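You operate a simulated robot arm through the tools that you are given. There is no shell and no other tool. Be economical: measure what you need, move in short steps, check, and stop when the job is done.

You run a simulated two-armed robot. Do the job below in one go: nothing can be reset, and whatever is moved stays where it is left.

## Task
Change the cloudy water in the basin and rinse the sieve and the paddle in it.
Fine: drain it empty, fill it at least to the line, turn the water off before rinsing, and put both tools back.

The check looks at the end state, three seconds after you hand in, the way a careful person would. Anything else that was tipped, shoved, dropped, spilled or broken makes it a failure.

## Robot
Two 7-joint arms with two-finger parallel grippers on one trunk, on a base that drives. Base frame: it is fixed to the floor where the robot stands at the start and does not move with it; the origin is under the middle of the robot, x ahead of it, y to its left, z up. Lengths are in m, angles in rad, forces in N, time in s.
The left shoulder is at the start at [0.02, 0.17, 1.328], the right one opposite. With the tool pointing down near the work surface each hand reaches from about 0.1 to 0.62 m from the robot's upright axis, wherever it stands, measured 20 degrees to its own side. Places, roughly: basin drain lever [0.8, -0.1, 0.9]; basin water lever [0.9, -0.3, 0.9]; grey pot [0.6, 0, 0.8]; wash basin [0.6, -0.3, 0.8]. Payload 3.8 kg a hand.
The TCP of each hand is the grasp point between the finger pads, 0.03 m short of the fingertips. In the tool frame z runs along the fingers and y along their closing line. Largest opening 0.11 m; finger width 0.02, thickness 0.01; the body of the gripper, 0.048 by 0.112 m, starts 0.055 m behind the TCP.
Orientation is that of the tool frame in the base frame, as a unit quaternion [x, y, z, w]. With the fingers straight down and closing along the base's y, the tool's x points along the base's -x, its y along +y and its z along -z.

## Interface
- The arms move only by the tool apply_moves. It takes "left_plan", "right_plan" or both (then of equal length, played together; a hand with none holds still); each is a list of rows, each a list of 6 numbers: the shift along the tool's x, y, z in mm, then the turn, a rotation vector about the tool's x, y, z in rad. In form: [[x, y, z, rx, ry, rz], ...]. A call has 1 to 8 rows; each row is the pose to reach, as a shift and turn from the pose commanded when the call began, along the tool's axes at that moment. "left_jaw" and "right_jaw" are, for a hand that has rows, the closure, from 0 (fully open) to 1 (shut), set as the call begins (left out, the last holds). Rows are played at 5 a second. More than 0.05 m and 0.15 rad between two rows, or a gripper value outside its range, and nothing of the call is played. A pose out of reach is approached as far as the arm can. The call stops where the force on the tool passes 80 N (or 10 N more than at its start, if that is more) or the arm is blocked; 0.2 s more then pass. The fingers move at their own pace (about 0.072 m/s each) and stop on an object; they squeeze with about 44 N. The grip force told is the motor's: it shows also when the fingers shut on nothing. Time passes only in rows, and 0.2 s behind the last, so rows that repeat a pose let the fingers close. The reply holds the time, the measured pose of the TCP, the force on the tool along the base axes, the opening and the grip force, in the units named above and with some noise, with the torque about the TCP (base axes, N m) and any sound that the robot's microphone picked up.
- Cameras (640 x 400 px; columns grow to the right, rows downward): "scene" is now at [0.104, -0.0199, 1.467]; the picture's right is [-0.22, -0.97, 0.00], its down [-0.65, 0.15, -0.74] and it looks along [0.72, -0.17, -0.67] (base axes); focal length 241 px, centre (320, 200). "left" rides on the left gripper at [0.072, -0.017, -0.103] in its tool frame; the picture's right is [0.23, 0.97, 0.00], its down [-0.76, 0.18, -0.62] and it looks along [-0.61, 0.14, 0.78] (tool axes); focal length 222 px, centre (320, 200). "right" rides on the right gripper at [0.072, 0.017, -0.103] in its tool frame; the picture's right is [-0.23, 0.97, 0.00], its down [-0.76, -0.18, -0.62] and it looks along [-0.61, -0.14, 0.78] (tool axes); focal length 222 px, centre (320, 200). There is no depth. A picture from a camera that has moved, and an enlarged one, comes with that camera's place and axes in the base frame and with its lens.
- camera(camera): a new picture of that camera. No time passes.
- move_column(by): slides the trunk up (or, below 0, down) by that many m; the arms and the scene camera ride with it, the base frame stays. It gives what a move gives, with no picture.
- steer(legs): drives the robot by 1 to 6 legs, each [ahead, turn to the left] in m and rad, along the robot's own axes; the way and the turn of a leg run together, so that a leg with both is an arc; at most 1.5 m and 3.142 rad a leg. The arms and the cameras ride along, it lands a little off, and it stops where it bumps. It gives what a move gives.
- head_to(pan, tilt): turns the head with the scene camera to pan (to the left, within 1.396 rad either way) and tilt (down, from -0.506 to 1.204), counted from straight ahead of the robot. It gives what a move gives.
- inspect(camera, box): a new picture of the part [left, top, right, bottom] of that camera's present view, enlarged. No time passes.
- job_done(): hands the job in; it is judged then, once.

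Work in short steps. Places have to be worked out from the pictures, the camera data and where the tool is seen: move nearer, look again, correct. Check each grasp and each placing, and mend what went wrong. You have 120 turns and 108 pictures in all, those below and enlarged ones among them. Open the grippers and draw the arms clear of the work before you hand the job in, unless the task says otherwise; then end with one line.

The tools are called after ">>>" as name(argument=value, ...) on one line, values as JSON. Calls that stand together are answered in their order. apply_moves: Moves the arms, as the interface text tells. Its arguments: {"type":"object","properties":{"left_plan":{"type":"array"},"left_jaw":{"type":"number"},"right_plan":{"type":"array"},"right_jaw":{"type":"number"}},"required":[]} The other tools are called the same way: move_column (by) slides the trunk up or down; steer (legs) drives the base; head_to (pan, tilt) turns the head that bears the scene camera; camera (camera) takes a picture; inspect (camera, box) takes an enlarged picture of a part of a camera's view; job_done () hands the job in.

At the start:

```text
time_s: 0.0
left_eef_pos: [0.4163, 0.0607, 1.2819]
left_ee_rot: [0.001, 1.0, -0.001, 0.0]
left_force: [-0.1, 0.5, 0.4]
left_wrist_torque: [0.01, -0.01, -0.04]
left_width: 0.11
left_gripper_force: 0.1
right_eef_pos: [0.3702, -0.3156, 1.3025]
right_ee_rot: [-0.001, 1.0, 0.002, 0.0]
right_force: [0.1, -0.4, -0.6]
right_wrist_torque: [-0.02, 0.0, 0.0]
right_width: 0.1101
right_gripper_force: 0.1
trunk travel left (down, up): [-0.425, 0.145]
robot x, y, heading: [0.0002, -0.0012, -0.0]
head pan, tilt: [-0.227, 0.731]
```

scene: 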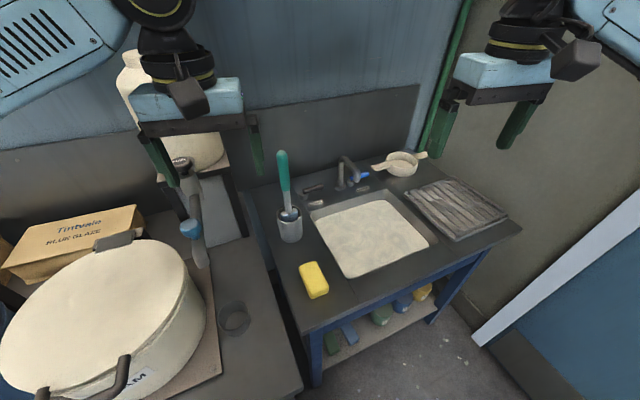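
right: 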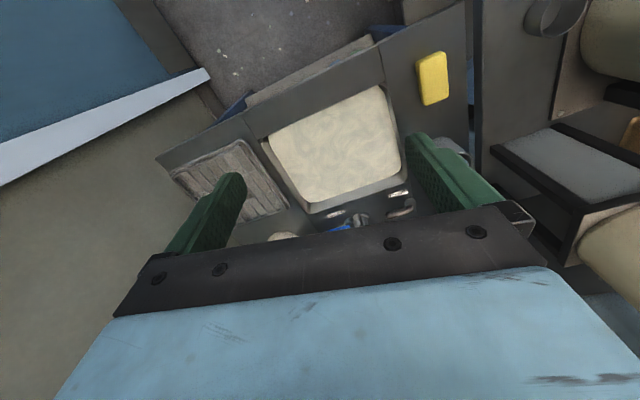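
left: 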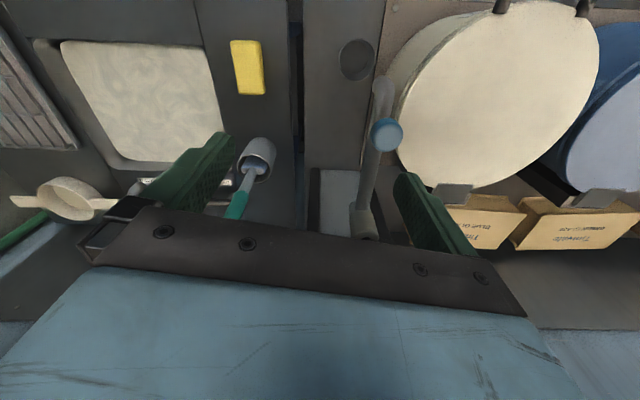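

The scene shows the basin with levers behind it, the sieve behind right, and a paddle/brush in a cup on the left. I'll enlarge the area.

>>> inspect(camera="scene", box=[260, 130, 440, 243])

>>> inspect(camera="scene", box=[240, 140, 540, 328])

```text
3.54 times, centred on (350, 186) of scene
camera zoom: at [0.104, -0.0199, 1.467], right [-0.22, -0.97, 0.0], down [-0.65, 0.15, -0.74], along [0.72, -0.17, -0.67], focal length 855 px, centre (214, 248)
```

zoom: 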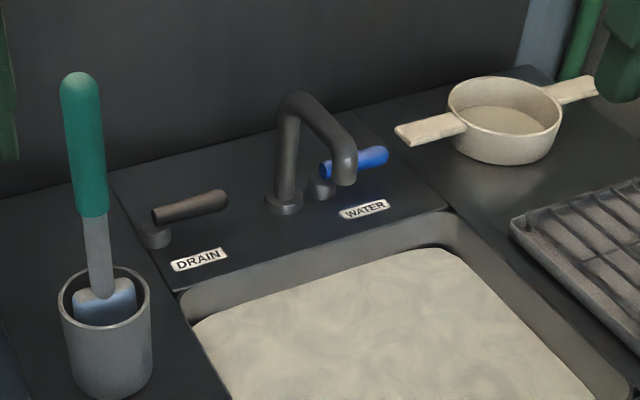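

```text
2.13 times, centred on (390, 234) of scene
camera zoom: at [0.104, -0.0199, 1.467], right [-0.22, -0.97, 0.0], down [-0.65, 0.15, -0.74], along [0.72, -0.17, -0.67], focal length 514 px, centre (171, 128)
```

zoom: 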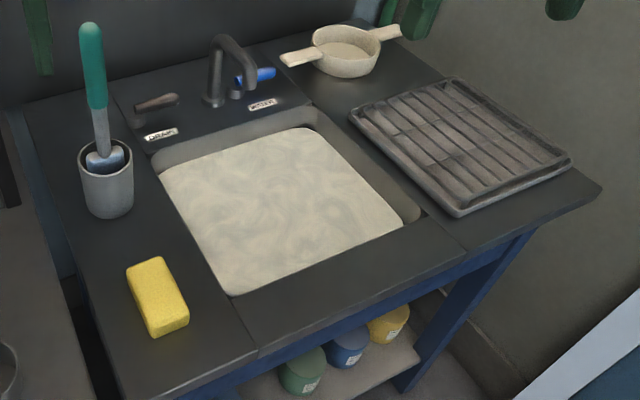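

Soap triangulates to about (0.45, -0.08, 0.856), so the counter top is around z 0.83. The levers need the base closer; I'll look down to see what room the base has.

>>> head_to(pan=0.0, tilt=1.2)

>>> camera(camera="scene")

>>> head_to(pan=-1.0, tilt=0.9)

>>> camera(camera="scene")

```text
time_s: 0.9
left_eef_pos: [0.4188, 0.0615, 1.2807]
left_ee_rot: [0.0, 1.0, 0.0, 0.0]
left_force: [0.0, 0.1, 0.3]
left_wrist_torque: [-0.01, -0.01, 0.01]
left_width: 0.1103
left_gripper_force: 0.1
right_eef_pos: [0.3712, -0.3156, 1.3028]
right_ee_rot: [0.0, 1.0, 0.001, 0.0]
right_force: [-1.4, -0.2, -0.7]
right_wrist_torque: [0.01, 0.05, 0.0]
right_width: 0.1103
right_gripper_force: 0.1
trunk travel left (down, up): [-0.425, 0.145]
robot x, y, heading: [-0.0033, 0.0004, 0.001]
head pan, tilt: [0.0, 1.201]
```

```text
102 pictures are left
camera scene: at [0.0784, -0.0011, 1.4337], right [0.0, -1.0, 0.0], down [-0.93, 0.0, -0.36], along [0.36, 0.0, -0.93], focal length 241 px, centre (320, 200)
```

scene: 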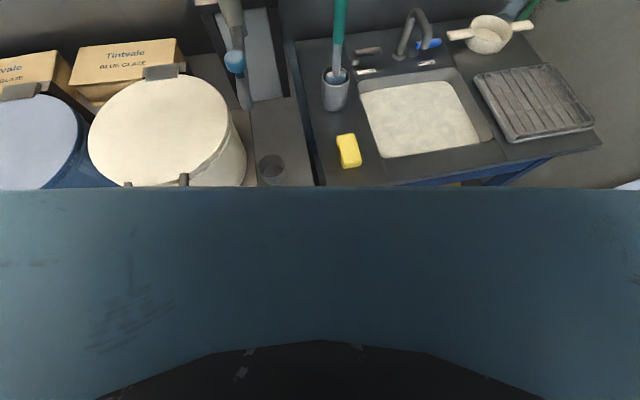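

```text
time_s: 2.2
left_eef_pos: [0.4171, 0.0619, 1.2811]
left_ee_rot: [0.0, 1.0, 0.0, 0.0]
left_force: [0.0, -0.2, 0.1]
left_wrist_torque: [0.03, 0.03, 0.01]
left_width: 0.1102
left_gripper_force: 0.2
right_eef_pos: [0.3709, -0.3159, 1.3027]
right_ee_rot: [0.0, 1.0, 0.001, 0.0]
right_force: [1.6, 0.4, -0.3]
right_wrist_torque: [0.01, 0.02, -0.02]
right_width: 0.11
right_gripper_force: 0.1
trunk travel left (down, up): [-0.425, 0.145]
robot x, y, heading: [0.0037, 0.003, -0.003]
head pan, tilt: [-1.0, 0.901]
```

```text
101 pictures are left
camera scene: at [0.0633, -0.0646, 1.4535], right [-0.84, -0.54, 0.0], down [-0.42, 0.66, -0.62], along [0.34, -0.52, -0.78], focal length 241 px, centre (320, 200)
```

scene: 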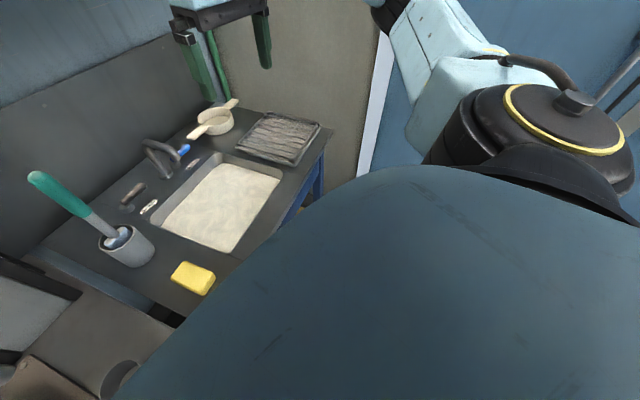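

The counter is turned about 0.2 rad relative to me, with its front edge ~0.34 m ahead and basin centre near (0.62, -0.33). I'll turn right, shift toward the basin's front and square up, in small stages, starting with the turn.

>>> steer(legs=[[0, -1.1], [0.26, 0]])

>>> camera(camera="scene")

```text
time_s: 4.7
left_eef_pos: [0.2682, -0.2137, 1.2826]
left_ee_rot: [0.42, 0.908, 0.0, 0.002]
left_force: [-0.8, 0.9, -0.6]
left_wrist_torque: [-0.03, -0.06, -0.02]
left_width: 0.11
left_gripper_force: 0.1
right_eef_pos: [-0.0501, -0.4229, 1.3037]
right_ee_rot: [0.419, 0.908, 0.0, 0.003]
right_force: [-1.2, -0.4, 0.4]
right_wrist_torque: [-0.02, -0.06, -0.01]
right_width: 0.11
right_gripper_force: 0.0
trunk travel left (down, up): [-0.425, 0.145]
robot x, y, heading: [-0.0334, 0.0777, -0.842]
head pan, tilt: [-1.0, 0.901]
stopped in leg 1: the robot was blocked; the commanded pose is now the measured one
```

```text
100 pictures are left
camera scene: at [-0.0413, -0.013, 1.4537], right [-0.96, 0.27, 0.0], down [0.21, 0.75, -0.62], along [-0.17, -0.6, -0.78], focal length 241 px, centre (320, 200)
```

scene: 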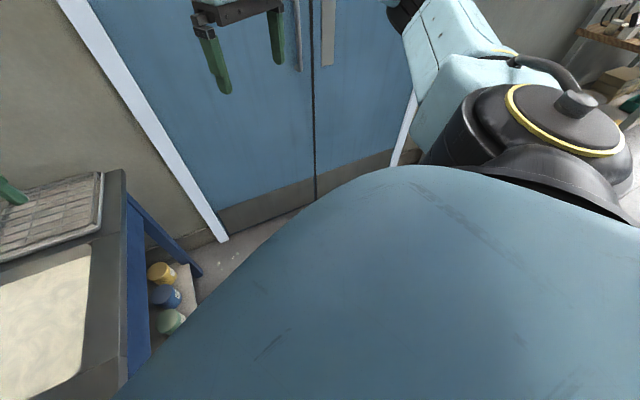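

The turn was blocked at -0.84 and the base shifted slightly. I'll look at both sides before any further drive.

>>> head_to(pan=1.39, tilt=0.8)

>>> camera(camera="scene")

>>> head_to(pan=0.6, tilt=1.0)

>>> camera(camera="scene")

```text
time_s: 6.9
left_eef_pos: [0.2715, -0.2166, 1.2799]
left_ee_rot: [0.419, 0.908, 0.0, -0.001]
left_force: [0.1, 0.0, -0.6]
left_wrist_torque: [0.01, 0.0, 0.01]
left_width: 0.1098
left_gripper_force: 0.2
right_eef_pos: [-0.0465, -0.4256, 1.302]
right_ee_rot: [0.419, 0.908, 0.0, 0.001]
right_force: [-0.1, -0.5, 0.3]
right_wrist_torque: [0.02, -0.01, 0.0]
right_width: 0.1101
right_gripper_force: 0.2
trunk travel left (down, up): [-0.425, 0.145]
robot x, y, heading: [-0.0342, 0.0731, -0.849]
head pan, tilt: [1.389, 0.799]
```

```text
99 pictures are left
camera scene: at [0.0514, 0.0985, 1.4614], right [0.52, -0.86, 0.0], down [-0.61, -0.37, -0.7], along [0.6, 0.36, -0.72], focal length 241 px, centre (320, 200)
```

scene: 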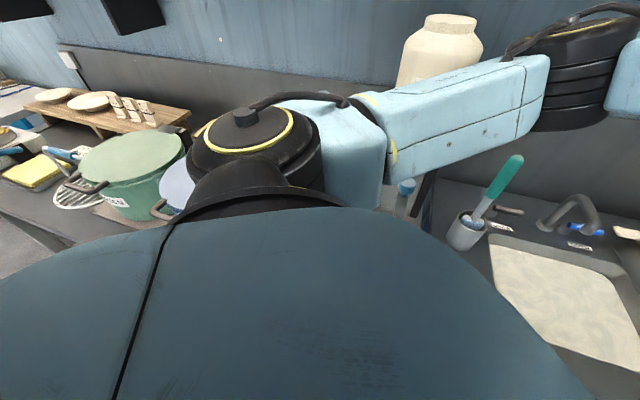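

```text
time_s: 8.0
left_eef_pos: [0.2706, -0.2164, 1.2806]
left_ee_rot: [0.418, 0.908, 0.0, 0.0]
left_force: [-0.3, -0.4, -0.2]
left_wrist_torque: [0.01, -0.01, 0.0]
left_width: 0.11
left_gripper_force: 0.1
right_eef_pos: [-0.0475, -0.4253, 1.3023]
right_ee_rot: [0.42, 0.908, -0.001, 0.0]
right_force: [-0.4, 1.4, 0.5]
right_wrist_torque: [0.0, -0.02, 0.01]
right_width: 0.1101
right_gripper_force: 0.1
trunk travel left (down, up): [-0.425, 0.145]
robot x, y, heading: [-0.0334, 0.0736, -0.845]
head pan, tilt: [0.6, 1.0]
```

```text
98 pictures are left
camera scene: at [0.05, 0.04, 1.4463], right [-0.24, -0.97, 0.0], down [-0.82, 0.2, -0.54], along [0.52, -0.13, -0.84], focal length 241 px, centre (320, 200)
```

scene: 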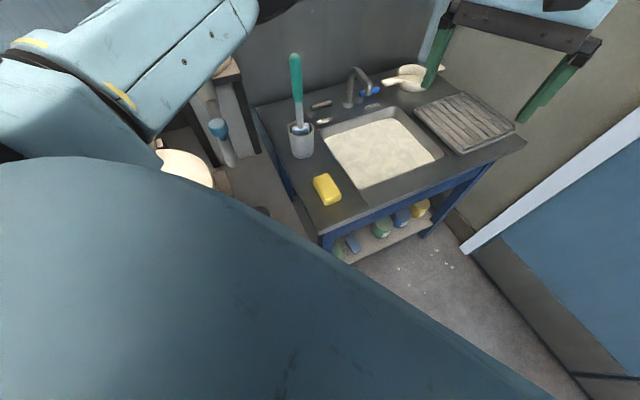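

The long left worktop runs along the same line and catches the base. I'll back off, turn parallel to the counter, slide along it about 0.5 m, then square up.

>>> steer(legs=[[-0.15, 0], [0, -0.53]])

```text
time_s: 10.9
left_eef_pos: [-0.018, -0.2157, 1.2797]
left_ee_rot: [0.642, 0.766, -0.001, 0.0]
left_force: [-0.9, 0.6, 0.6]
left_wrist_torque: [0.0, -0.01, 0.04]
left_width: 0.1101
left_gripper_force: 0.0
right_eef_pos: [-0.3977, -0.2361, 1.3032]
right_ee_rot: [0.642, 0.766, 0.0, 0.001]
right_force: [0.4, 0.6, 0.7]
right_wrist_torque: [0.0, -0.02, 0.02]
right_width: 0.11
right_gripper_force: 0.1
trunk travel left (down, up): [-0.425, 0.145]
robot x, y, heading: [-0.1384, 0.1859, -1.371]
head pan, tilt: [0.6, 1.0]
```

Clear turn. Now drive along the counter and square up to heading ~0.2.

>>> steer(legs=[[0.48, 0], [0, 1.57]])

>>> head_to(pan=0.0, tilt=0.8)

>>> camera(camera="scene")

```text
time_s: 17.5
left_eef_pos: [0.3646, -0.1624, 1.2803]
left_ee_rot: [-0.089, 0.996, 0.0, 0.0]
left_force: [0.2, -0.1, -0.3]
left_wrist_torque: [0.0, 0.0, -0.04]
left_width: 0.1101
left_gripper_force: 0.0
right_eef_pos: [0.3852, -0.5423, 1.3034]
right_ee_rot: [-0.089, 0.996, 0.0, 0.0]
right_force: [-0.5, 0.7, 0.2]
right_wrist_torque: [0.02, 0.02, 0.0]
right_width: 0.1101
right_gripper_force: 0.1
trunk travel left (down, up): [-0.425, 0.145]
robot x, y, heading: [-0.0404, -0.2766, 0.194]
head pan, tilt: [0.6, 1.0]
```

```text
time_s: 18.5
left_eef_pos: [0.3648, -0.162, 1.2789]
left_ee_rot: [-0.089, 0.996, 0.0, 0.0]
left_force: [0.6, 0.4, -0.2]
left_wrist_torque: [-0.02, -0.02, -0.03]
left_width: 0.1101
left_gripper_force: 0.0
right_eef_pos: [0.3838, -0.5422, 1.3028]
right_ee_rot: [-0.088, 0.996, 0.0, 0.001]
right_force: [0.1, -0.2, -0.2]
right_wrist_torque: [0.0, -0.02, -0.01]
right_width: 0.1098
right_gripper_force: 0.0
trunk travel left (down, up): [-0.425, 0.145]
robot x, y, heading: [-0.0366, -0.2789, 0.197]
head pan, tilt: [0.0, 0.799]
```

```text
97 pictures are left
camera scene: at [0.0619, -0.2591, 1.4614], right [0.2, -0.98, 0.0], down [-0.7, -0.14, -0.7], along [0.68, 0.14, -0.72], focal length 241 px, centre (320, 200)
```

scene: 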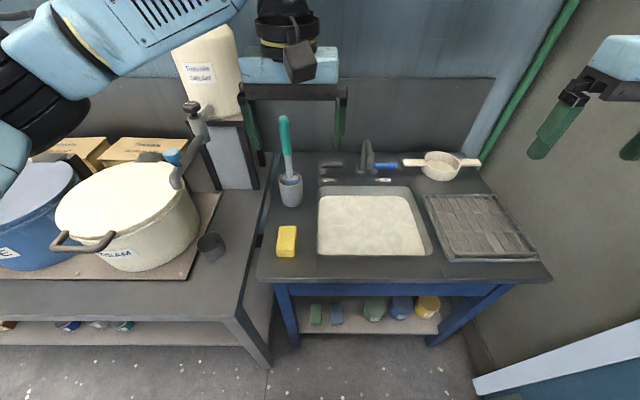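

I'm square to the sink now. I'll creep forward 0.13 m and see whether it stays free.

>>> steer(legs=[[0.13, 0]])

>>> camera(camera="scene")

```text
time_s: 19.8
left_eef_pos: [0.4919, -0.137, 1.2793]
left_ee_rot: [-0.088, 0.996, 0.0, 0.0]
left_force: [-0.2, 1.2, -0.5]
left_wrist_torque: [0.01, -0.03, -0.01]
left_width: 0.1099
left_gripper_force: 0.1
right_eef_pos: [0.5125, -0.5168, 1.303]
right_ee_rot: [-0.087, 0.996, 0.002, 0.001]
right_force: [0.2, 1.0, 0.6]
right_wrist_torque: [0.01, 0.03, 0.0]
right_width: 0.1099
right_gripper_force: 0.0
trunk travel left (down, up): [-0.425, 0.145]
robot x, y, heading: [0.0903, -0.2496, 0.191]
head pan, tilt: [0.0, 0.799]
```

```text
96 pictures are left
camera scene: at [0.1903, -0.2337, 1.4614], right [0.19, -0.98, 0.0], down [-0.7, -0.14, -0.7], along [0.68, 0.14, -0.72], focal length 241 px, centre (320, 200)
```

scene: 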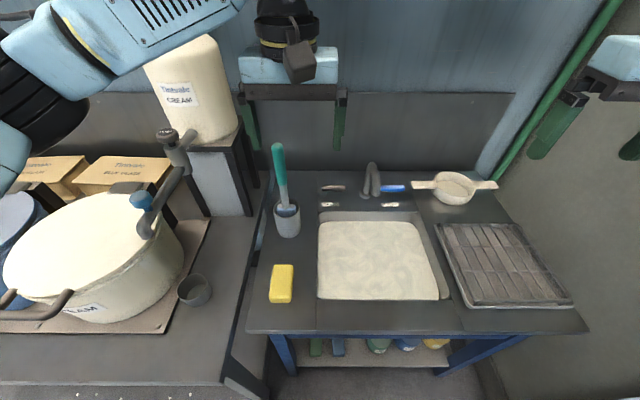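

Still free. I'll go a little further ahead, then zoom in on the fixtures.

>>> steer(legs=[[0.08, 0]])

>>> inspect(camera="scene", box=[240, 150, 520, 325])

>>> inspect(camera="scene", box=[305, 160, 425, 235])

```text
time_s: 20.7
left_eef_pos: [0.5244, -0.1278, 1.2797]
left_ee_rot: [-0.091, 0.996, 0.0, -0.001]
left_force: [0.1, 0.1, -0.8]
left_wrist_torque: [0.01, 0.02, -0.01]
left_width: 0.1101
left_gripper_force: 0.1
right_eef_pos: [0.546, -0.5074, 1.3024]
right_ee_rot: [-0.092, 0.996, 0.001, 0.0]
right_force: [0.9, -0.2, 0.7]
right_wrist_torque: [-0.03, 0.02, 0.01]
right_width: 0.1101
right_gripper_force: 0.2
trunk travel left (down, up): [-0.425, 0.145]
robot x, y, heading: [0.1214, -0.25, 0.204]
head pan, tilt: [0.0, 0.799]
stopped in leg 1: the robot was blocked; the commanded pose is now the measured one
```

```text
2.29 times, centred on (380, 238) of scene
camera zoom: at [0.2222, -0.2282, 1.4611], right [0.2, -0.98, 0.0], down [-0.7, -0.15, -0.7], along [0.68, 0.14, -0.72], focal length 552 px, centre (183, 114)
```

zoom: 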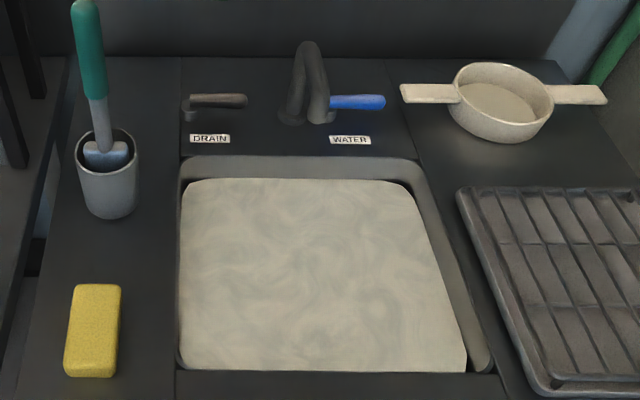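

```text
5.33 times, centred on (365, 198) of scene
camera zoom: at [0.2222, -0.2282, 1.4611], right [0.2, -0.98, 0.0], down [-0.7, -0.15, -0.7], along [0.68, 0.14, -0.72], focal length 1288 px, centre (80, 213)
```

zoom: 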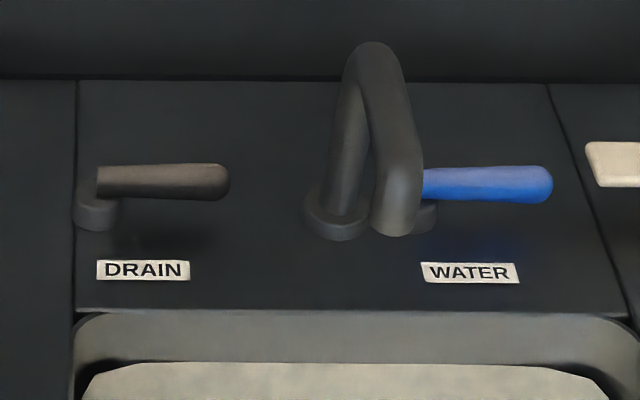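

Base is gently against something now, so it stays. Estimated: drain bar from (0.81,-0.12) to (0.83,-0.20), water bar from (0.86,-0.33) to (0.87,-0.41), both at z≈0.877, pointing right. I'll bring the right hand toward the drain lever, closed, pitching fingers forward.

>>> apply_moves(right_plan=[[-10, 45, 0, 0, 0, 0], [-20, 90, 0, 0, -0.1, 0], [-35, 135, 0, 0, -0.2, 0], [-50, 180, 0, 0, -0.3, 0], [-65, 225, 10, 0, -0.4, 0], [-90, 262, 20, 0, -0.5, 0], [-130, 262, 45, 0, -0.5, 0], [-170, 262, 70, 0, -0.5, 0]], right_jaw=1)

>>> camera(camera="scene")

```text
time_s: 22.5
left_eef_pos: [0.521, -0.1288, 1.2816]
left_ee_rot: [-0.089, 0.996, -0.001, 0.0]
left_force: [-0.2, 0.0, 0.3]
left_wrist_torque: [0.0, 0.0, 0.04]
left_width: 0.1099
left_gripper_force: 0.0
right_eef_pos: [0.6662, -0.2189, 1.2297]
right_ee_rot: [-0.089, 0.965, 0.024, 0.247]
right_force: [-0.2, -0.4, -0.9]
right_wrist_torque: [-0.03, 0.0, 0.03]
right_width: 0.0003
right_gripper_force: 37.8
trunk travel left (down, up): [-0.425, 0.145]
robot x, y, heading: [0.1205, -0.2476, 0.204]
head pan, tilt: [0.0, 0.799]
```

```text
93 pictures are left
camera scene: at [0.22, -0.2279, 1.4613], right [0.2, -0.98, 0.0], down [-0.7, -0.15, -0.7], along [0.68, 0.14, -0.72], focal length 241 px, centre (320, 200)
```

scene: 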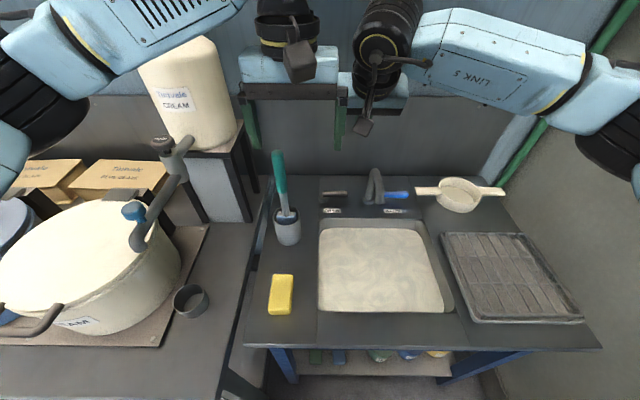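

Right hand is at forward 0.54 in robot frame, over the right lateral spot. I descend toward a point above/behind the drain bar, moving the left hand a bit away at the same time.

>>> apply_moves(right_plan=[[-6, 0, 47, 0, 0, 0], [-13, 1, 94, 0, 0, 0], [-20, 2, 142, 0, 0, 0], [-26, 3, 189, 0, 0, 0], [-33, 4, 236, 0, 0, 0], [-39, 4, 283, 0, 0, 0]], left_plan=[[10, 15, 0, 0, 0, 0], [20, 30, 0, 0, 0, 0], [30, 45, 0, 0, 0, 0], [40, 60, 0, 0, 0, 0], [50, 70, 0, 0, 0, 0], [60, 80, 0, 0, 0, 0]])

>>> inspect(camera="scene", box=[280, 110, 480, 235])

>>> camera(camera="right")

```text
time_s: 23.9
left_eef_pos: [0.4478, -0.0606, 1.2819]
left_ee_rot: [-0.092, 0.996, 0.0, 0.0]
left_force: [-0.1, -0.1, 0.7]
left_wrist_torque: [0.04, 0.0, 0.02]
left_width: 0.1101
left_gripper_force: 0.1
right_eef_pos: [0.8129, -0.1889, 1.0003]
right_ee_rot: [-0.09, 0.964, 0.025, 0.247]
right_force: [-0.1, 0.4, -0.2]
right_wrist_torque: [-0.06, 0.02, -0.02]
right_width: 0.0001
right_gripper_force: 37.6
right hand out of reach, approached as far as the arm can: row 6
trunk travel left (down, up): [-0.425, 0.145]
robot x, y, heading: [0.1184, -0.2502, 0.202]
head pan, tilt: [0.0, 0.799]
```

```text
3.20 times, centred on (380, 172) of scene
camera zoom: at [0.2193, -0.2293, 1.4614], right [0.2, -0.98, 0.0], down [-0.7, -0.15, -0.7], along [0.68, 0.14, -0.72], focal length 772 px, centre (128, 288)
```

zoom: 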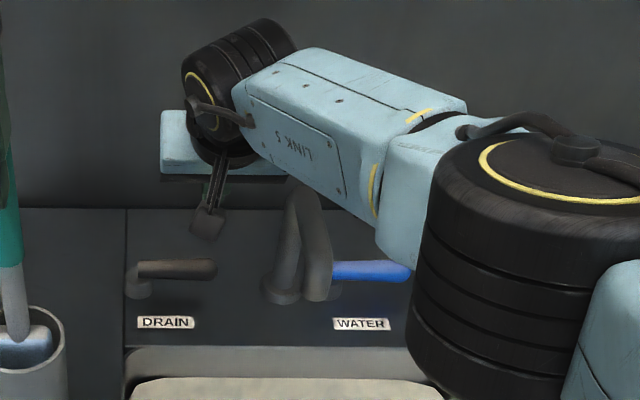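

```text
91 pictures are left
camera right: at [0.6986, -0.1946, 1.056], right [0.01, 0.99, 0.11], down [0.4, -0.11, 0.91], along [0.92, 0.03, -0.39], focal length 222 px, centre (320, 200)
```

right: 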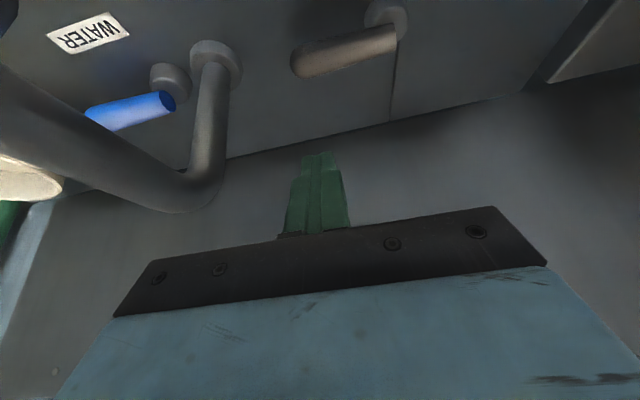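

Reach is marginal from here, and the sieve would be even further. Shifting the base ~0.18 m to the right would centre the basin and put each tool on its own arm's side, so I retract the right hand first.

>>> apply_moves(right_plan=[[6, 0, -47, 0, 0, 0], [13, -1, -94, 0, 0, 0], [20, -2, -142, 0, 0, 0], [26, -3, -189, 0, 0, 0], [45, -4, -230, 0, 0, 0], [85, -4, -250, 0, 0, 0], [115, -24, -275, 0, 0.1, 0], [145, -50, -300, 0, 0.2, 0]])

>>> apply_moves(right_plan=[[0, -45, 0, 0, 0.1, 0], [10, -90, 0, 0, 0.2, 0], [20, -135, 0, 0, 0.3, 0]])

>>> steer(legs=[[-0.2, 0], [0, -1.57], [0.18, 0], [0, 1.57]])

>>> camera(camera="scene")

```text
time_s: 25.7
left_eef_pos: [0.4475, -0.0605, 1.2803]
left_ee_rot: [-0.092, 0.996, 0.0, 0.001]
left_force: [-0.2, -0.8, 0.1]
left_wrist_torque: [0.01, 0.01, -0.03]
left_width: 0.1099
left_gripper_force: 0.0
right_eef_pos: [0.5575, -0.2949, 1.1946]
right_ee_rot: [-0.09, 0.985, 0.015, 0.15]
right_force: [-0.6, -0.1, -0.4]
right_wrist_torque: [0.0, -0.01, -0.02]
right_width: 0.0
right_gripper_force: 37.8
trunk travel left (down, up): [-0.425, 0.145]
robot x, y, heading: [0.1182, -0.2463, 0.203]
head pan, tilt: [0.0, 0.799]
```

```text
time_s: 26.5
left_eef_pos: [0.4478, -0.0625, 1.2801]
left_ee_rot: [-0.092, 0.996, 0.0, -0.001]
left_force: [0.0, -0.3, -0.8]
left_wrist_torque: [0.03, 0.0, 0.02]
left_width: 0.1099
left_gripper_force: 0.1
right_eef_pos: [0.5627, -0.4335, 1.1897]
right_ee_rot: [-0.091, 0.996, 0.002, 0.0]
right_force: [0.0, -1.1, 0.2]
right_wrist_torque: [0.04, -0.01, -0.02]
right_width: 0.0
right_gripper_force: 37.4
trunk travel left (down, up): [-0.425, 0.145]
robot x, y, heading: [0.118, -0.2467, 0.205]
head pan, tilt: [0.0, 0.799]
```

```text
time_s: 36.9
left_eef_pos: [0.2887, -0.2689, 1.2818]
left_ee_rot: [-0.106, 0.994, 0.0, -0.001]
left_force: [-0.6, -0.3, -0.2]
left_wrist_torque: [-0.02, -0.01, 0.01]
left_width: 0.1097
left_gripper_force: 0.1
right_eef_pos: [0.4127, -0.6356, 1.1899]
right_ee_rot: [-0.106, 0.994, 0.001, 0.001]
right_force: [0.5, -0.4, -0.1]
right_wrist_torque: [-0.01, 0.01, 0.02]
right_width: 0.0003
right_gripper_force: 37.7
trunk travel left (down, up): [-0.425, 0.145]
robot x, y, heading: [-0.0378, -0.4635, 0.228]
head pan, tilt: [0.0, 0.799]
```

```text
90 pictures are left
camera scene: at [0.0645, -0.443, 1.4614], right [0.23, -0.97, 0.0], down [-0.7, -0.16, -0.7], along [0.68, 0.16, -0.72], focal length 241 px, centre (320, 200)
```

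scene: 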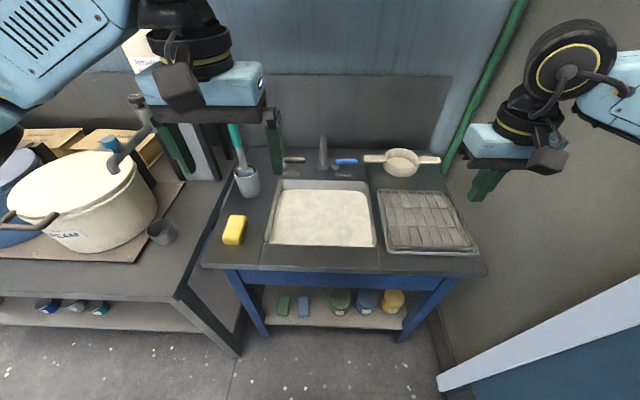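

Now the faucet is straight ahead. Correct the small heading error and drive in by 0.2 m, then a little more.

>>> steer(legs=[[0.02, -0.025], [0.18, 0]])

>>> steer(legs=[[0.05, 0]])

>>> inspect(camera="scene", box=[160, 130, 480, 330])

```text
time_s: 38.8
left_eef_pos: [0.49, -0.2347, 1.2804]
left_ee_rot: [-0.093, 0.996, 0.0, 0.0]
left_force: [-0.4, 1.1, -1.0]
left_wrist_torque: [-0.03, 0.0, 0.01]
left_width: 0.1102
left_gripper_force: 0.1
right_eef_pos: [0.605, -0.6062, 1.1891]
right_ee_rot: [-0.092, 0.996, 0.001, 0.001]
right_force: [-0.4, -0.4, 0.1]
right_wrist_torque: [0.0, 0.02, -0.02]
right_width: 0.0
right_gripper_force: 37.4
trunk travel left (down, up): [-0.425, 0.145]
robot x, y, heading: [0.1596, -0.4225, 0.207]
head pan, tilt: [0.0, 0.799]
```

```text
time_s: 39.7
left_eef_pos: [0.5416, -0.2249, 1.2799]
left_ee_rot: [-0.092, 0.996, 0.0, 0.0]
left_force: [0.6, 0.0, -0.7]
left_wrist_torque: [0.01, 0.05, -0.01]
left_width: 0.11
left_gripper_force: 0.0
right_eef_pos: [0.6543, -0.5962, 1.1896]
right_ee_rot: [-0.092, 0.996, 0.001, 0.0]
right_force: [0.0, 0.1, -0.2]
right_wrist_torque: [-0.01, 0.03, 0.0]
right_width: 0.0002
right_gripper_force: 37.8
trunk travel left (down, up): [-0.425, 0.145]
robot x, y, heading: [0.2101, -0.4099, 0.204]
head pan, tilt: [0.0, 0.799]
```

```text
2.00 times, centred on (320, 230) of scene
camera zoom: at [0.3121, -0.3936, 1.4613], right [0.2, -0.98, 0.0], down [-0.7, -0.15, -0.7], along [0.68, 0.14, -0.72], focal length 483 px, centre (320, 140)
```

zoom: 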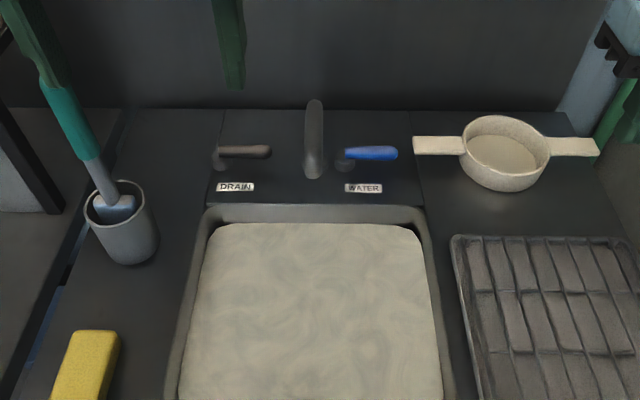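

The base got closer: levers are now ~0.64 m ahead (drain bar R −0.17…−0.08, water bar R 0.04…0.13, faucet between). I'll use the right hand for both levers, moving the left hand aside; first a lateral move at height.

>>> apply_moves(right_plan=[[-5, 46, 0, 0, -0.05, 0], [-10, 92, 0, 0, -0.1, 0], [-15, 138, 0, 0, -0.15, 0], [-25, 184, 0, 0, -0.2, 0], [-40, 230, 0, 0, -0.25, 0], [-55, 276, 0, 0, -0.3, 0], [-70, 322, 0, 0, -0.35, 0], [-85, 368, 0, 0, -0.4, 0]], left_plan=[[0, 25, 0, 0, 0, 0], [0, 50, 0, 0, 0, 0], [0, 75, 0, 0, 0, 0], [0, 100, 0, 0, 0, 0], [0, 120, 0, 0, 0, 0], [10, 140, 0, 0, 0, 0], [20, 160, 0, 0, 0, 0], [30, 170, 0, 0, 0, 0]])

>>> camera(camera="scene")

```text
time_s: 41.5
left_eef_pos: [0.4766, -0.0602, 1.2807]
left_ee_rot: [-0.093, 0.996, -0.001, 0.001]
left_force: [-0.3, 0.0, 0.7]
left_wrist_torque: [0.01, -0.01, 0.0]
left_width: 0.11
left_gripper_force: 0.0
right_eef_pos: [0.6699, -0.22, 1.1888]
right_ee_rot: [-0.09, 0.976, 0.018, 0.199]
right_force: [-0.2, -0.6, 0.0]
right_wrist_torque: [0.0, -0.03, 0.0]
right_width: 0.0
right_gripper_force: 38.0
trunk travel left (down, up): [-0.425, 0.145]
robot x, y, heading: [0.2084, -0.415, 0.208]
head pan, tilt: [0.0, 0.799]
```

```text
88 pictures are left
camera scene: at [0.3096, -0.3918, 1.4615], right [0.21, -0.98, 0.0], down [-0.7, -0.15, -0.7], along [0.68, 0.14, -0.72], focal length 241 px, centre (320, 200)
```

scene: 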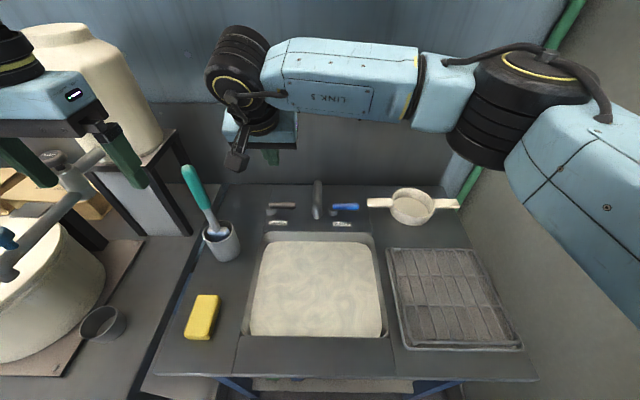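

Right hand hovers at the drain side. Now I go forward and down to a point above and just behind the drain bar.

>>> apply_moves(right_plan=[[-16, 1, 41, 0, 0, 0], [-32, 2, 82, 0, 0, 0], [-48, 3, 123, 0, 0, 0], [-64, 4, 165, 0, 0, 0], [-80, 5, 206, 0, 0, 0], [-96, 6, 247, 0, 0, 0]])

>>> inspect(camera="scene", box=[200, 110, 440, 260])

>>> camera(camera="right")

```text
time_s: 42.9
left_eef_pos: [0.4782, -0.0633, 1.281]
left_ee_rot: [-0.092, 0.996, -0.001, 0.0]
left_force: [-0.6, 0.1, 1.0]
left_wrist_torque: [0.03, 0.02, -0.05]
left_width: 0.1101
left_gripper_force: 0.0
right_eef_pos: [0.7963, -0.2126, 1.0237]
right_ee_rot: [-0.091, 0.976, 0.02, 0.199]
right_force: [0.3, 0.1, -0.5]
right_wrist_torque: [-0.02, 0.03, 0.06]
right_width: 0.0
right_gripper_force: 38.0
right hand out of reach, approached as far as the arm can: row 4, 5, 6
trunk travel left (down, up): [-0.425, 0.145]
robot x, y, heading: [0.21, -0.4129, 0.208]
head pan, tilt: [0.0, 0.799]
```

```text
2.67 times, centred on (320, 185) of scene
camera zoom: at [0.3119, -0.3943, 1.4613], right [0.2, -0.98, 0.0], down [-0.7, -0.15, -0.7], along [0.68, 0.14, -0.72], focal length 644 px, centre (320, 240)
```

zoom: 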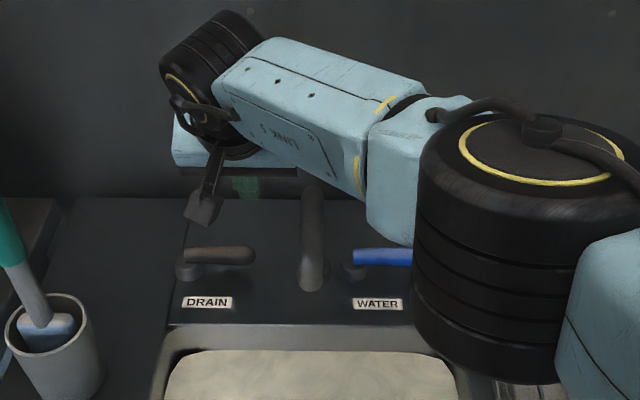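

```text
86 pictures are left
camera right: at [0.6881, -0.2168, 1.0908], right [0.02, 1.0, 0.09], down [0.48, -0.09, 0.87], along [0.88, 0.02, -0.48], focal length 222 px, centre (320, 200)
```

right: 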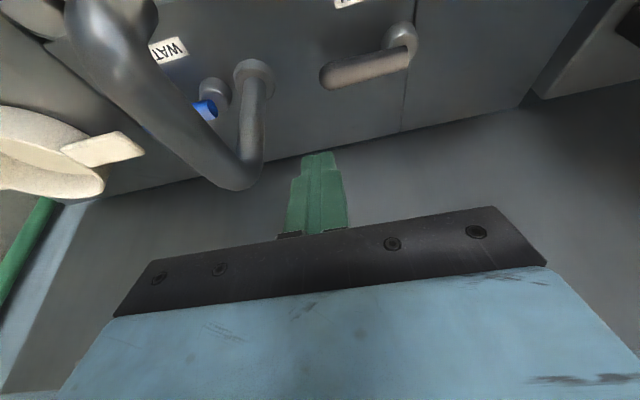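

The cross-body reach is too short for the right arm here. Nothing blocked the base last time, so I'll raise the hand a little and try creeping closer.

>>> apply_moves(right_plan=[[20, 0, -45, 0, 0, 0], [40, 0, -90, 0, 0, 0]])

>>> steer(legs=[[0.06, 0]])

>>> camera(camera="scene")

```text
time_s: 43.5
left_eef_pos: [0.4757, -0.0624, 1.2812]
left_ee_rot: [-0.092, 0.996, -0.001, 0.0]
left_force: [0.0, -0.4, -0.6]
left_wrist_torque: [0.02, -0.02, 0.0]
left_width: 0.1098
left_gripper_force: 0.1
right_eef_pos: [0.7225, -0.2298, 1.0917]
right_ee_rot: [-0.089, 0.976, 0.018, 0.2]
right_force: [-0.1, 1.4, 0.3]
right_wrist_torque: [0.0, -0.03, -0.03]
right_width: 0.0
right_gripper_force: 38.0
trunk travel left (down, up): [-0.425, 0.145]
robot x, y, heading: [0.2099, -0.4156, 0.211]
head pan, tilt: [0.0, 0.799]
```

```text
time_s: 44.6
left_eef_pos: [0.5283, -0.0535, 1.2793]
left_ee_rot: [-0.088, 0.996, -0.001, 0.0]
left_force: [0.7, -0.5, 0.2]
left_wrist_torque: [-0.01, 0.03, -0.05]
left_width: 0.11
left_gripper_force: 0.0
right_eef_pos: [0.7747, -0.2243, 1.0916]
right_ee_rot: [-0.083, 0.976, 0.018, 0.199]
right_force: [0.3, -0.7, -0.1]
right_wrist_torque: [-0.01, -0.03, 0.03]
right_width: 0.0003
right_gripper_force: 37.6
trunk travel left (down, up): [-0.425, 0.145]
robot x, y, heading: [0.2548, -0.4025, 0.195]
head pan, tilt: [0.0, 0.799]
stopped in leg 1: the robot was blocked; the commanded pose is now the measured one
```

```text
85 pictures are left
camera scene: at [0.3583, -0.383, 1.4613], right [0.2, -0.98, 0.0], down [-0.7, -0.14, -0.7], along [0.68, 0.14, -0.72], focal length 241 px, centre (320, 200)
```

scene: 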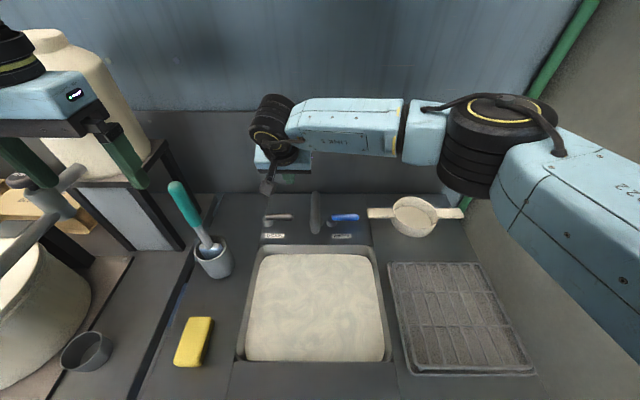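

Blocked now, touching at forward 0.168; that gained 4.5 cm. I'll lower the trunk 0.12 m for a flatter, longer reach, raising the left hand beforehand and backing the right up slightly.

>>> apply_moves(left_plan=[[0, 0, -40, 0, 0, 0], [10, 0, -80, 0, 0, 0], [20, 0, -120, 0, 0, 0]], right_plan=[[15, 10, -35, 0, 0, 0], [30, 20, -70, 0, 0, 0], [30, 32, -90, 0, 0, 0]])

>>> move_column(by=-0.12)

>>> camera(camera="scene")

```text
time_s: 45.4
left_eef_pos: [0.5069, -0.0571, 1.4012]
left_ee_rot: [-0.088, 0.996, -0.001, -0.001]
left_force: [-0.1, -0.7, 0.6]
left_wrist_torque: [0.01, 0.0, -0.02]
left_width: 0.1099
left_gripper_force: 0.0
right_eef_pos: [0.7061, -0.2035, 1.1612]
right_ee_rot: [-0.085, 0.976, 0.017, 0.199]
right_force: [0.0, 0.7, -0.1]
right_wrist_torque: [0.02, -0.03, -0.01]
right_width: 0.0
right_gripper_force: 37.4
trunk travel left (down, up): [-0.425, 0.145]
robot x, y, heading: [0.2557, -0.4016, 0.197]
head pan, tilt: [0.0, 0.799]
```

```text
time_s: 46.9
left_eef_pos: [0.5079, -0.0578, 1.2801]
left_ee_rot: [-0.087, 0.996, 0.0, 0.0]
left_force: [1.1, 0.4, -0.1]
left_wrist_torque: [0.01, 0.03, -0.02]
left_width: 0.1101
left_gripper_force: 0.0
right_eef_pos: [0.7067, -0.2037, 1.0412]
right_ee_rot: [-0.085, 0.976, 0.018, 0.2]
right_force: [0.6, -0.3, 0.3]
right_wrist_torque: [0.02, 0.01, -0.03]
right_width: 0.0
right_gripper_force: 37.1
trunk travel left (down, up): [-0.305, 0.265]
robot x, y, heading: [0.2535, -0.4026, 0.199]
head pan, tilt: [0.0, 0.799]
```

```text
84 pictures are left
camera scene: at [0.3576, -0.3833, 1.3415], right [0.2, -0.98, 0.0], down [-0.7, -0.14, -0.7], along [0.68, 0.14, -0.72], focal length 241 px, centre (320, 200)
```

scene: 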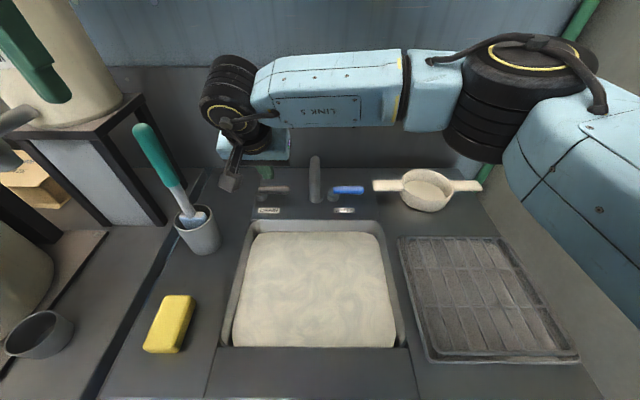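

Now approach above/behind the bar: forward 0.14 and slightly down, then look from the hand camera.

>>> apply_moves(right_plan=[[-27, 0, 28, 0, 0, 0], [-54, 0, 55, 0, 0, 0], [-81, 0, 83, 0, 0, 0], [-107, 0, 110, 0, 0, 0]])

>>> inspect(camera="scene", box=[180, 100, 420, 250])

>>> camera(camera="right")

```text
time_s: 47.9
left_eef_pos: [0.5079, -0.0577, 1.2794]
left_ee_rot: [-0.088, 0.996, -0.001, 0.001]
left_force: [1.1, 0.0, 0.1]
left_wrist_torque: [0.02, 0.02, 0.01]
left_width: 0.11
left_gripper_force: 0.0
right_eef_pos: [0.8351, -0.1808, 0.9857]
right_ee_rot: [-0.085, 0.976, 0.019, 0.2]
right_force: [0.3, -0.7, 0.4]
right_wrist_torque: [0.03, -0.03, 0.02]
right_width: 0.0001
right_gripper_force: 37.7
right hand out of reach, approached as far as the arm can: row 4
trunk travel left (down, up): [-0.305, 0.265]
robot x, y, heading: [0.2545, -0.4044, 0.195]
head pan, tilt: [0.0, 0.799]
```

```text
2.67 times, centred on (300, 175) of scene
camera zoom: at [0.3575, -0.3832, 1.3415], right [0.2, -0.98, 0.0], down [-0.7, -0.14, -0.7], along [0.68, 0.14, -0.72], focal length 644 px, centre (373, 267)
```

zoom: 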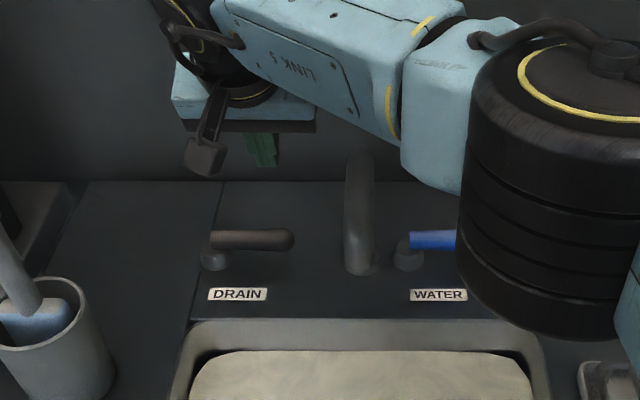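

```text
82 pictures are left
camera right: at [0.7254, -0.1833, 1.0542], right [0.03, 1.0, 0.09], down [0.48, -0.1, 0.87], along [0.88, 0.01, -0.48], focal length 222 px, centre (320, 200)
```

right: 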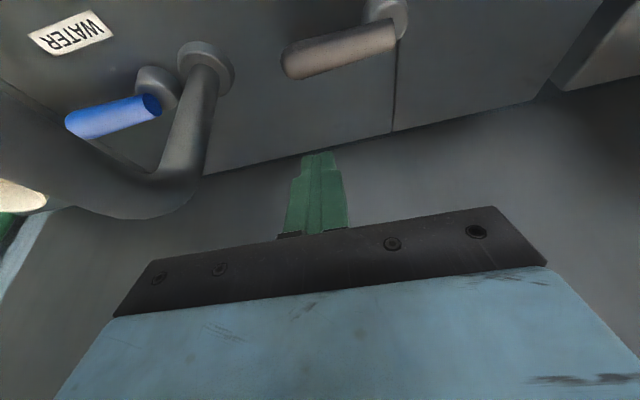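

The hand reaches just behind the bar horizontally but is still 9 cm high; lowering the arm might bring link 5 near the faucet. I check the clearance with the left camera.

>>> camera(camera="left")

```text
81 pictures are left
camera left: at [0.4392, -0.0864, 1.3827], right [-0.39, 0.92, 0.0], down [0.72, 0.31, 0.62], along [0.57, 0.25, -0.78], focal length 222 px, centre (320, 200)
```

left: 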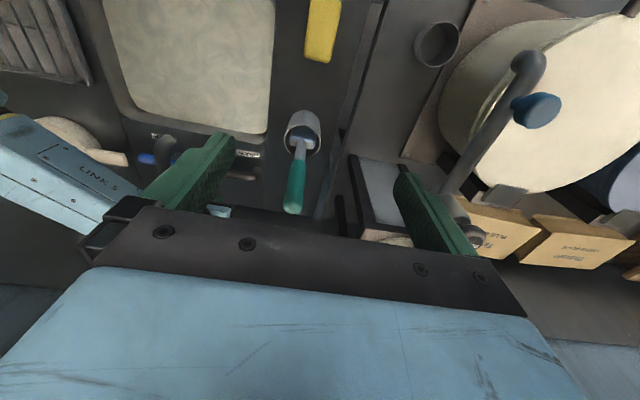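

Link 5 would come too near the faucet in this cross-body posture. Turning the base left ~0.35 rad puts the drain lever in line with the right shoulder; I raise the hand, restore trunk height, back off a little and turn.

>>> apply_moves(right_plan=[[30, 0, -40, 0, 0, 0], [60, 0, -75, 0, 0, 0], [90, 0, -105, 0, 0, 0]])

>>> move_column(by=0.12)

>>> steer(legs=[[-0.08, 0], [0, 0.35]])

>>> camera(camera="scene")

```text
time_s: 48.7
left_eef_pos: [0.5075, -0.0575, 1.2812]
left_ee_rot: [-0.088, 0.996, 0.0, -0.001]
left_force: [-0.3, -0.7, 0.3]
left_wrist_torque: [0.0, 0.0, 0.02]
left_width: 0.1101
left_gripper_force: 0.0
right_eef_pos: [0.7116, -0.2057, 1.0484]
right_ee_rot: [-0.084, 0.976, 0.018, 0.199]
right_force: [0.5, 0.2, 0.6]
right_wrist_torque: [-0.03, -0.02, -0.04]
right_width: 0.0001
right_gripper_force: 38.4
trunk travel left (down, up): [-0.305, 0.265]
robot x, y, heading: [0.2574, -0.4074, 0.197]
head pan, tilt: [0.0, 0.799]
```

```text
time_s: 50.2
left_eef_pos: [0.5075, -0.0567, 1.3997]
left_ee_rot: [-0.087, 0.996, 0.001, 0.0]
left_force: [0.2, -0.9, -0.6]
left_wrist_torque: [0.04, 0.01, -0.02]
left_width: 0.11
left_gripper_force: 0.1
right_eef_pos: [0.7123, -0.205, 1.1687]
right_ee_rot: [-0.085, 0.976, 0.018, 0.198]
right_force: [0.5, 0.1, 0.3]
right_wrist_torque: [-0.01, -0.01, 0.0]
right_width: 0.0
right_gripper_force: 38.4
trunk travel left (down, up): [-0.425, 0.145]
robot x, y, heading: [0.256, -0.4064, 0.201]
head pan, tilt: [0.0, 0.799]
```

```text
time_s: 52.3
left_eef_pos: [0.2995, -0.0072, 1.3987]
left_ee_rot: [-0.256, 0.967, 0.0, -0.001]
left_force: [-0.1, 0.2, -0.8]
left_wrist_torque: [-0.03, 0.0, 0.0]
left_width: 0.11
left_gripper_force: 0.2
right_eef_pos: [0.5415, -0.0767, 1.1673]
right_ee_rot: [-0.25, 0.947, 0.051, 0.193]
right_force: [-0.3, 0.0, -0.1]
right_wrist_torque: [-0.02, -0.02, 0.0]
right_width: 0.0001
right_gripper_force: 38.0
trunk travel left (down, up): [-0.425, 0.145]
robot x, y, heading: [0.1777, -0.4159, 0.537]
head pan, tilt: [0.0, 0.799]
```

```text
80 pictures are left
camera scene: at [0.2674, -0.3661, 1.4614], right [0.51, -0.86, 0.0], down [-0.62, -0.37, -0.7], along [0.6, 0.36, -0.72], focal length 241 px, centre (320, 200)
```

scene: 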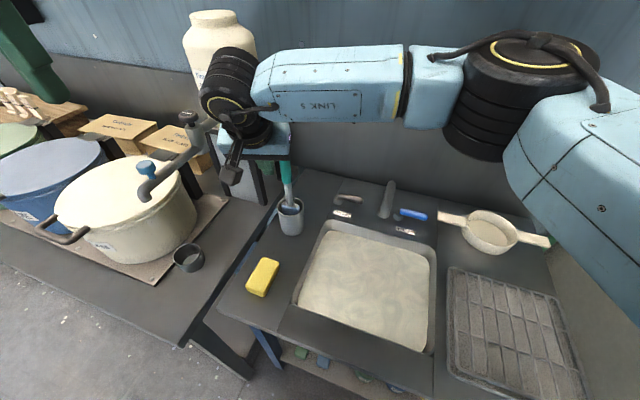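

The right hand is now close to the paddle top; I raise it and shift it to the right, in line with the drain lever.

>>> apply_moves(right_plan=[[15, -20, -40, 0, 0, 0], [15, -65, -40, 0, 0, 0], [15, -110, -40, 0, 0, 0], [15, -155, -40, 0, 0, 0], [15, -200, -40, 0, 0, 0], [5, -225, -25, 0, 0, 0]])

>>> steer(legs=[[0.04, 0]])

>>> inspect(camera="scene", box=[240, 90, 560, 290])

```text
time_s: 53.7
left_eef_pos: [0.3007, -0.0074, 1.4]
left_ee_rot: [-0.257, 0.966, 0.0, 0.0]
left_force: [0.2, 0.3, -0.5]
left_wrist_torque: [0.0, 0.02, -0.02]
left_width: 0.1097
left_gripper_force: 0.1
right_eef_pos: [0.6402, -0.2811, 1.1915]
right_ee_rot: [-0.25, 0.947, 0.051, 0.193]
right_force: [0.7, 0.1, -0.2]
right_wrist_torque: [-0.01, 0.0, 0.0]
right_width: 0.0
right_gripper_force: 37.4
trunk travel left (down, up): [-0.425, 0.145]
robot x, y, heading: [0.1817, -0.4211, 0.534]
head pan, tilt: [0.0, 0.799]
```

```text
time_s: 54.5
left_eef_pos: [0.3058, -0.0051, 1.4001]
left_ee_rot: [-0.253, 0.968, 0.001, 0.0]
left_force: [0.0, -0.5, 0.6]
left_wrist_torque: [0.03, -0.01, 0.0]
left_width: 0.1101
left_gripper_force: 0.1
right_eef_pos: [0.6453, -0.2821, 1.1904]
right_ee_rot: [-0.247, 0.948, 0.051, 0.192]
right_force: [0.5, -0.4, 0.6]
right_wrist_torque: [0.01, 0.02, -0.02]
right_width: 0.0
right_gripper_force: 37.5
trunk travel left (down, up): [-0.425, 0.145]
robot x, y, heading: [0.1786, -0.4137, 0.528]
head pan, tilt: [0.0, 0.799]
stopped in leg 1: the robot was blocked; the commanded pose is now the measured one
```

```text
2.00 times, centred on (400, 190) of scene
camera zoom: at [0.2704, -0.3638, 1.4614], right [0.5, -0.86, 0.0], down [-0.62, -0.36, -0.7], along [0.6, 0.35, -0.72], focal length 483 px, centre (160, 220)
```

zoom: 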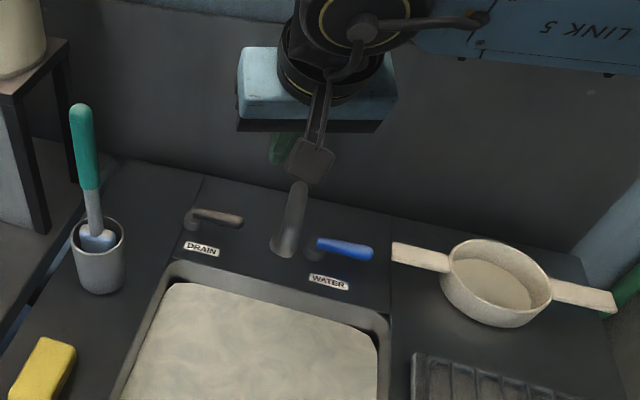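

Blocked by the counter at this angle, and the geometry near the spout is tight. A better stance is square to the counter but ~0.14 m further left, where the arm passes in front of the faucet; I'll raise the trunk for safety and relocate.

>>> move_column(by=0.1)

>>> steer(legs=[[-0.25, 0], [0, 0.84], [0.235, 0], [0, -1.17]])

>>> camera(camera="scene")

```text
time_s: 55.8
left_eef_pos: [0.3055, -0.0063, 1.5011]
left_ee_rot: [-0.254, 0.967, 0.0, 0.0]
left_force: [0.4, -0.6, 0.2]
left_wrist_torque: [-0.01, 0.03, 0.04]
left_width: 0.1101
left_gripper_force: 0.1
right_eef_pos: [0.6429, -0.2802, 1.2898]
right_ee_rot: [-0.247, 0.948, 0.052, 0.193]
right_force: [0.2, 0.6, -0.2]
right_wrist_torque: [0.0, 0.01, 0.04]
right_width: 0.0
right_gripper_force: 37.8
trunk travel left (down, up): [-0.525, 0.045]
robot x, y, heading: [0.1801, -0.4177, 0.527]
head pan, tilt: [0.0, 0.799]
```

```text
time_s: 64.1
left_eef_pos: [0.2533, 0.0395, 1.4998]
left_ee_rot: [-0.1, 0.995, 0.0, 0.0]
left_force: [-0.8, -0.1, 0.1]
left_wrist_torque: [0.0, 0.0, 0.02]
left_width: 0.11
left_gripper_force: 0.0
right_eef_pos: [0.4915, -0.3264, 1.2906]
right_ee_rot: [-0.097, 0.975, 0.021, 0.199]
right_force: [-0.1, 0.8, -0.5]
right_wrist_torque: [0.05, -0.02, 0.0]
right_width: 0.0
right_gripper_force: 37.5
trunk travel left (down, up): [-0.525, 0.045]
robot x, y, heading: [0.0109, -0.3128, 0.212]
head pan, tilt: [0.0, 0.799]
```

```text
78 pictures are left
camera scene: at [0.1106, -0.2909, 1.5614], right [0.21, -0.98, 0.0], down [-0.7, -0.15, -0.7], along [0.68, 0.15, -0.72], focal length 241 px, centre (320, 200)
```

scene: 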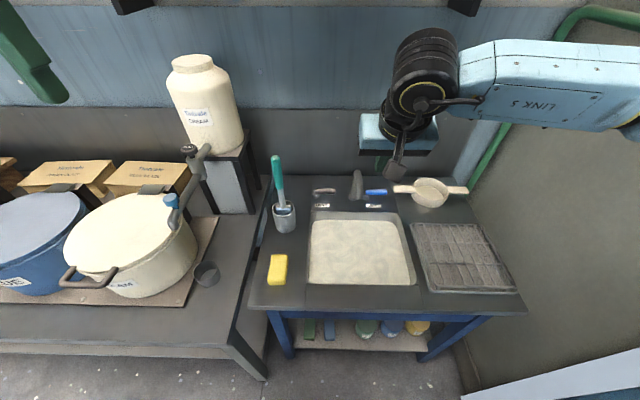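

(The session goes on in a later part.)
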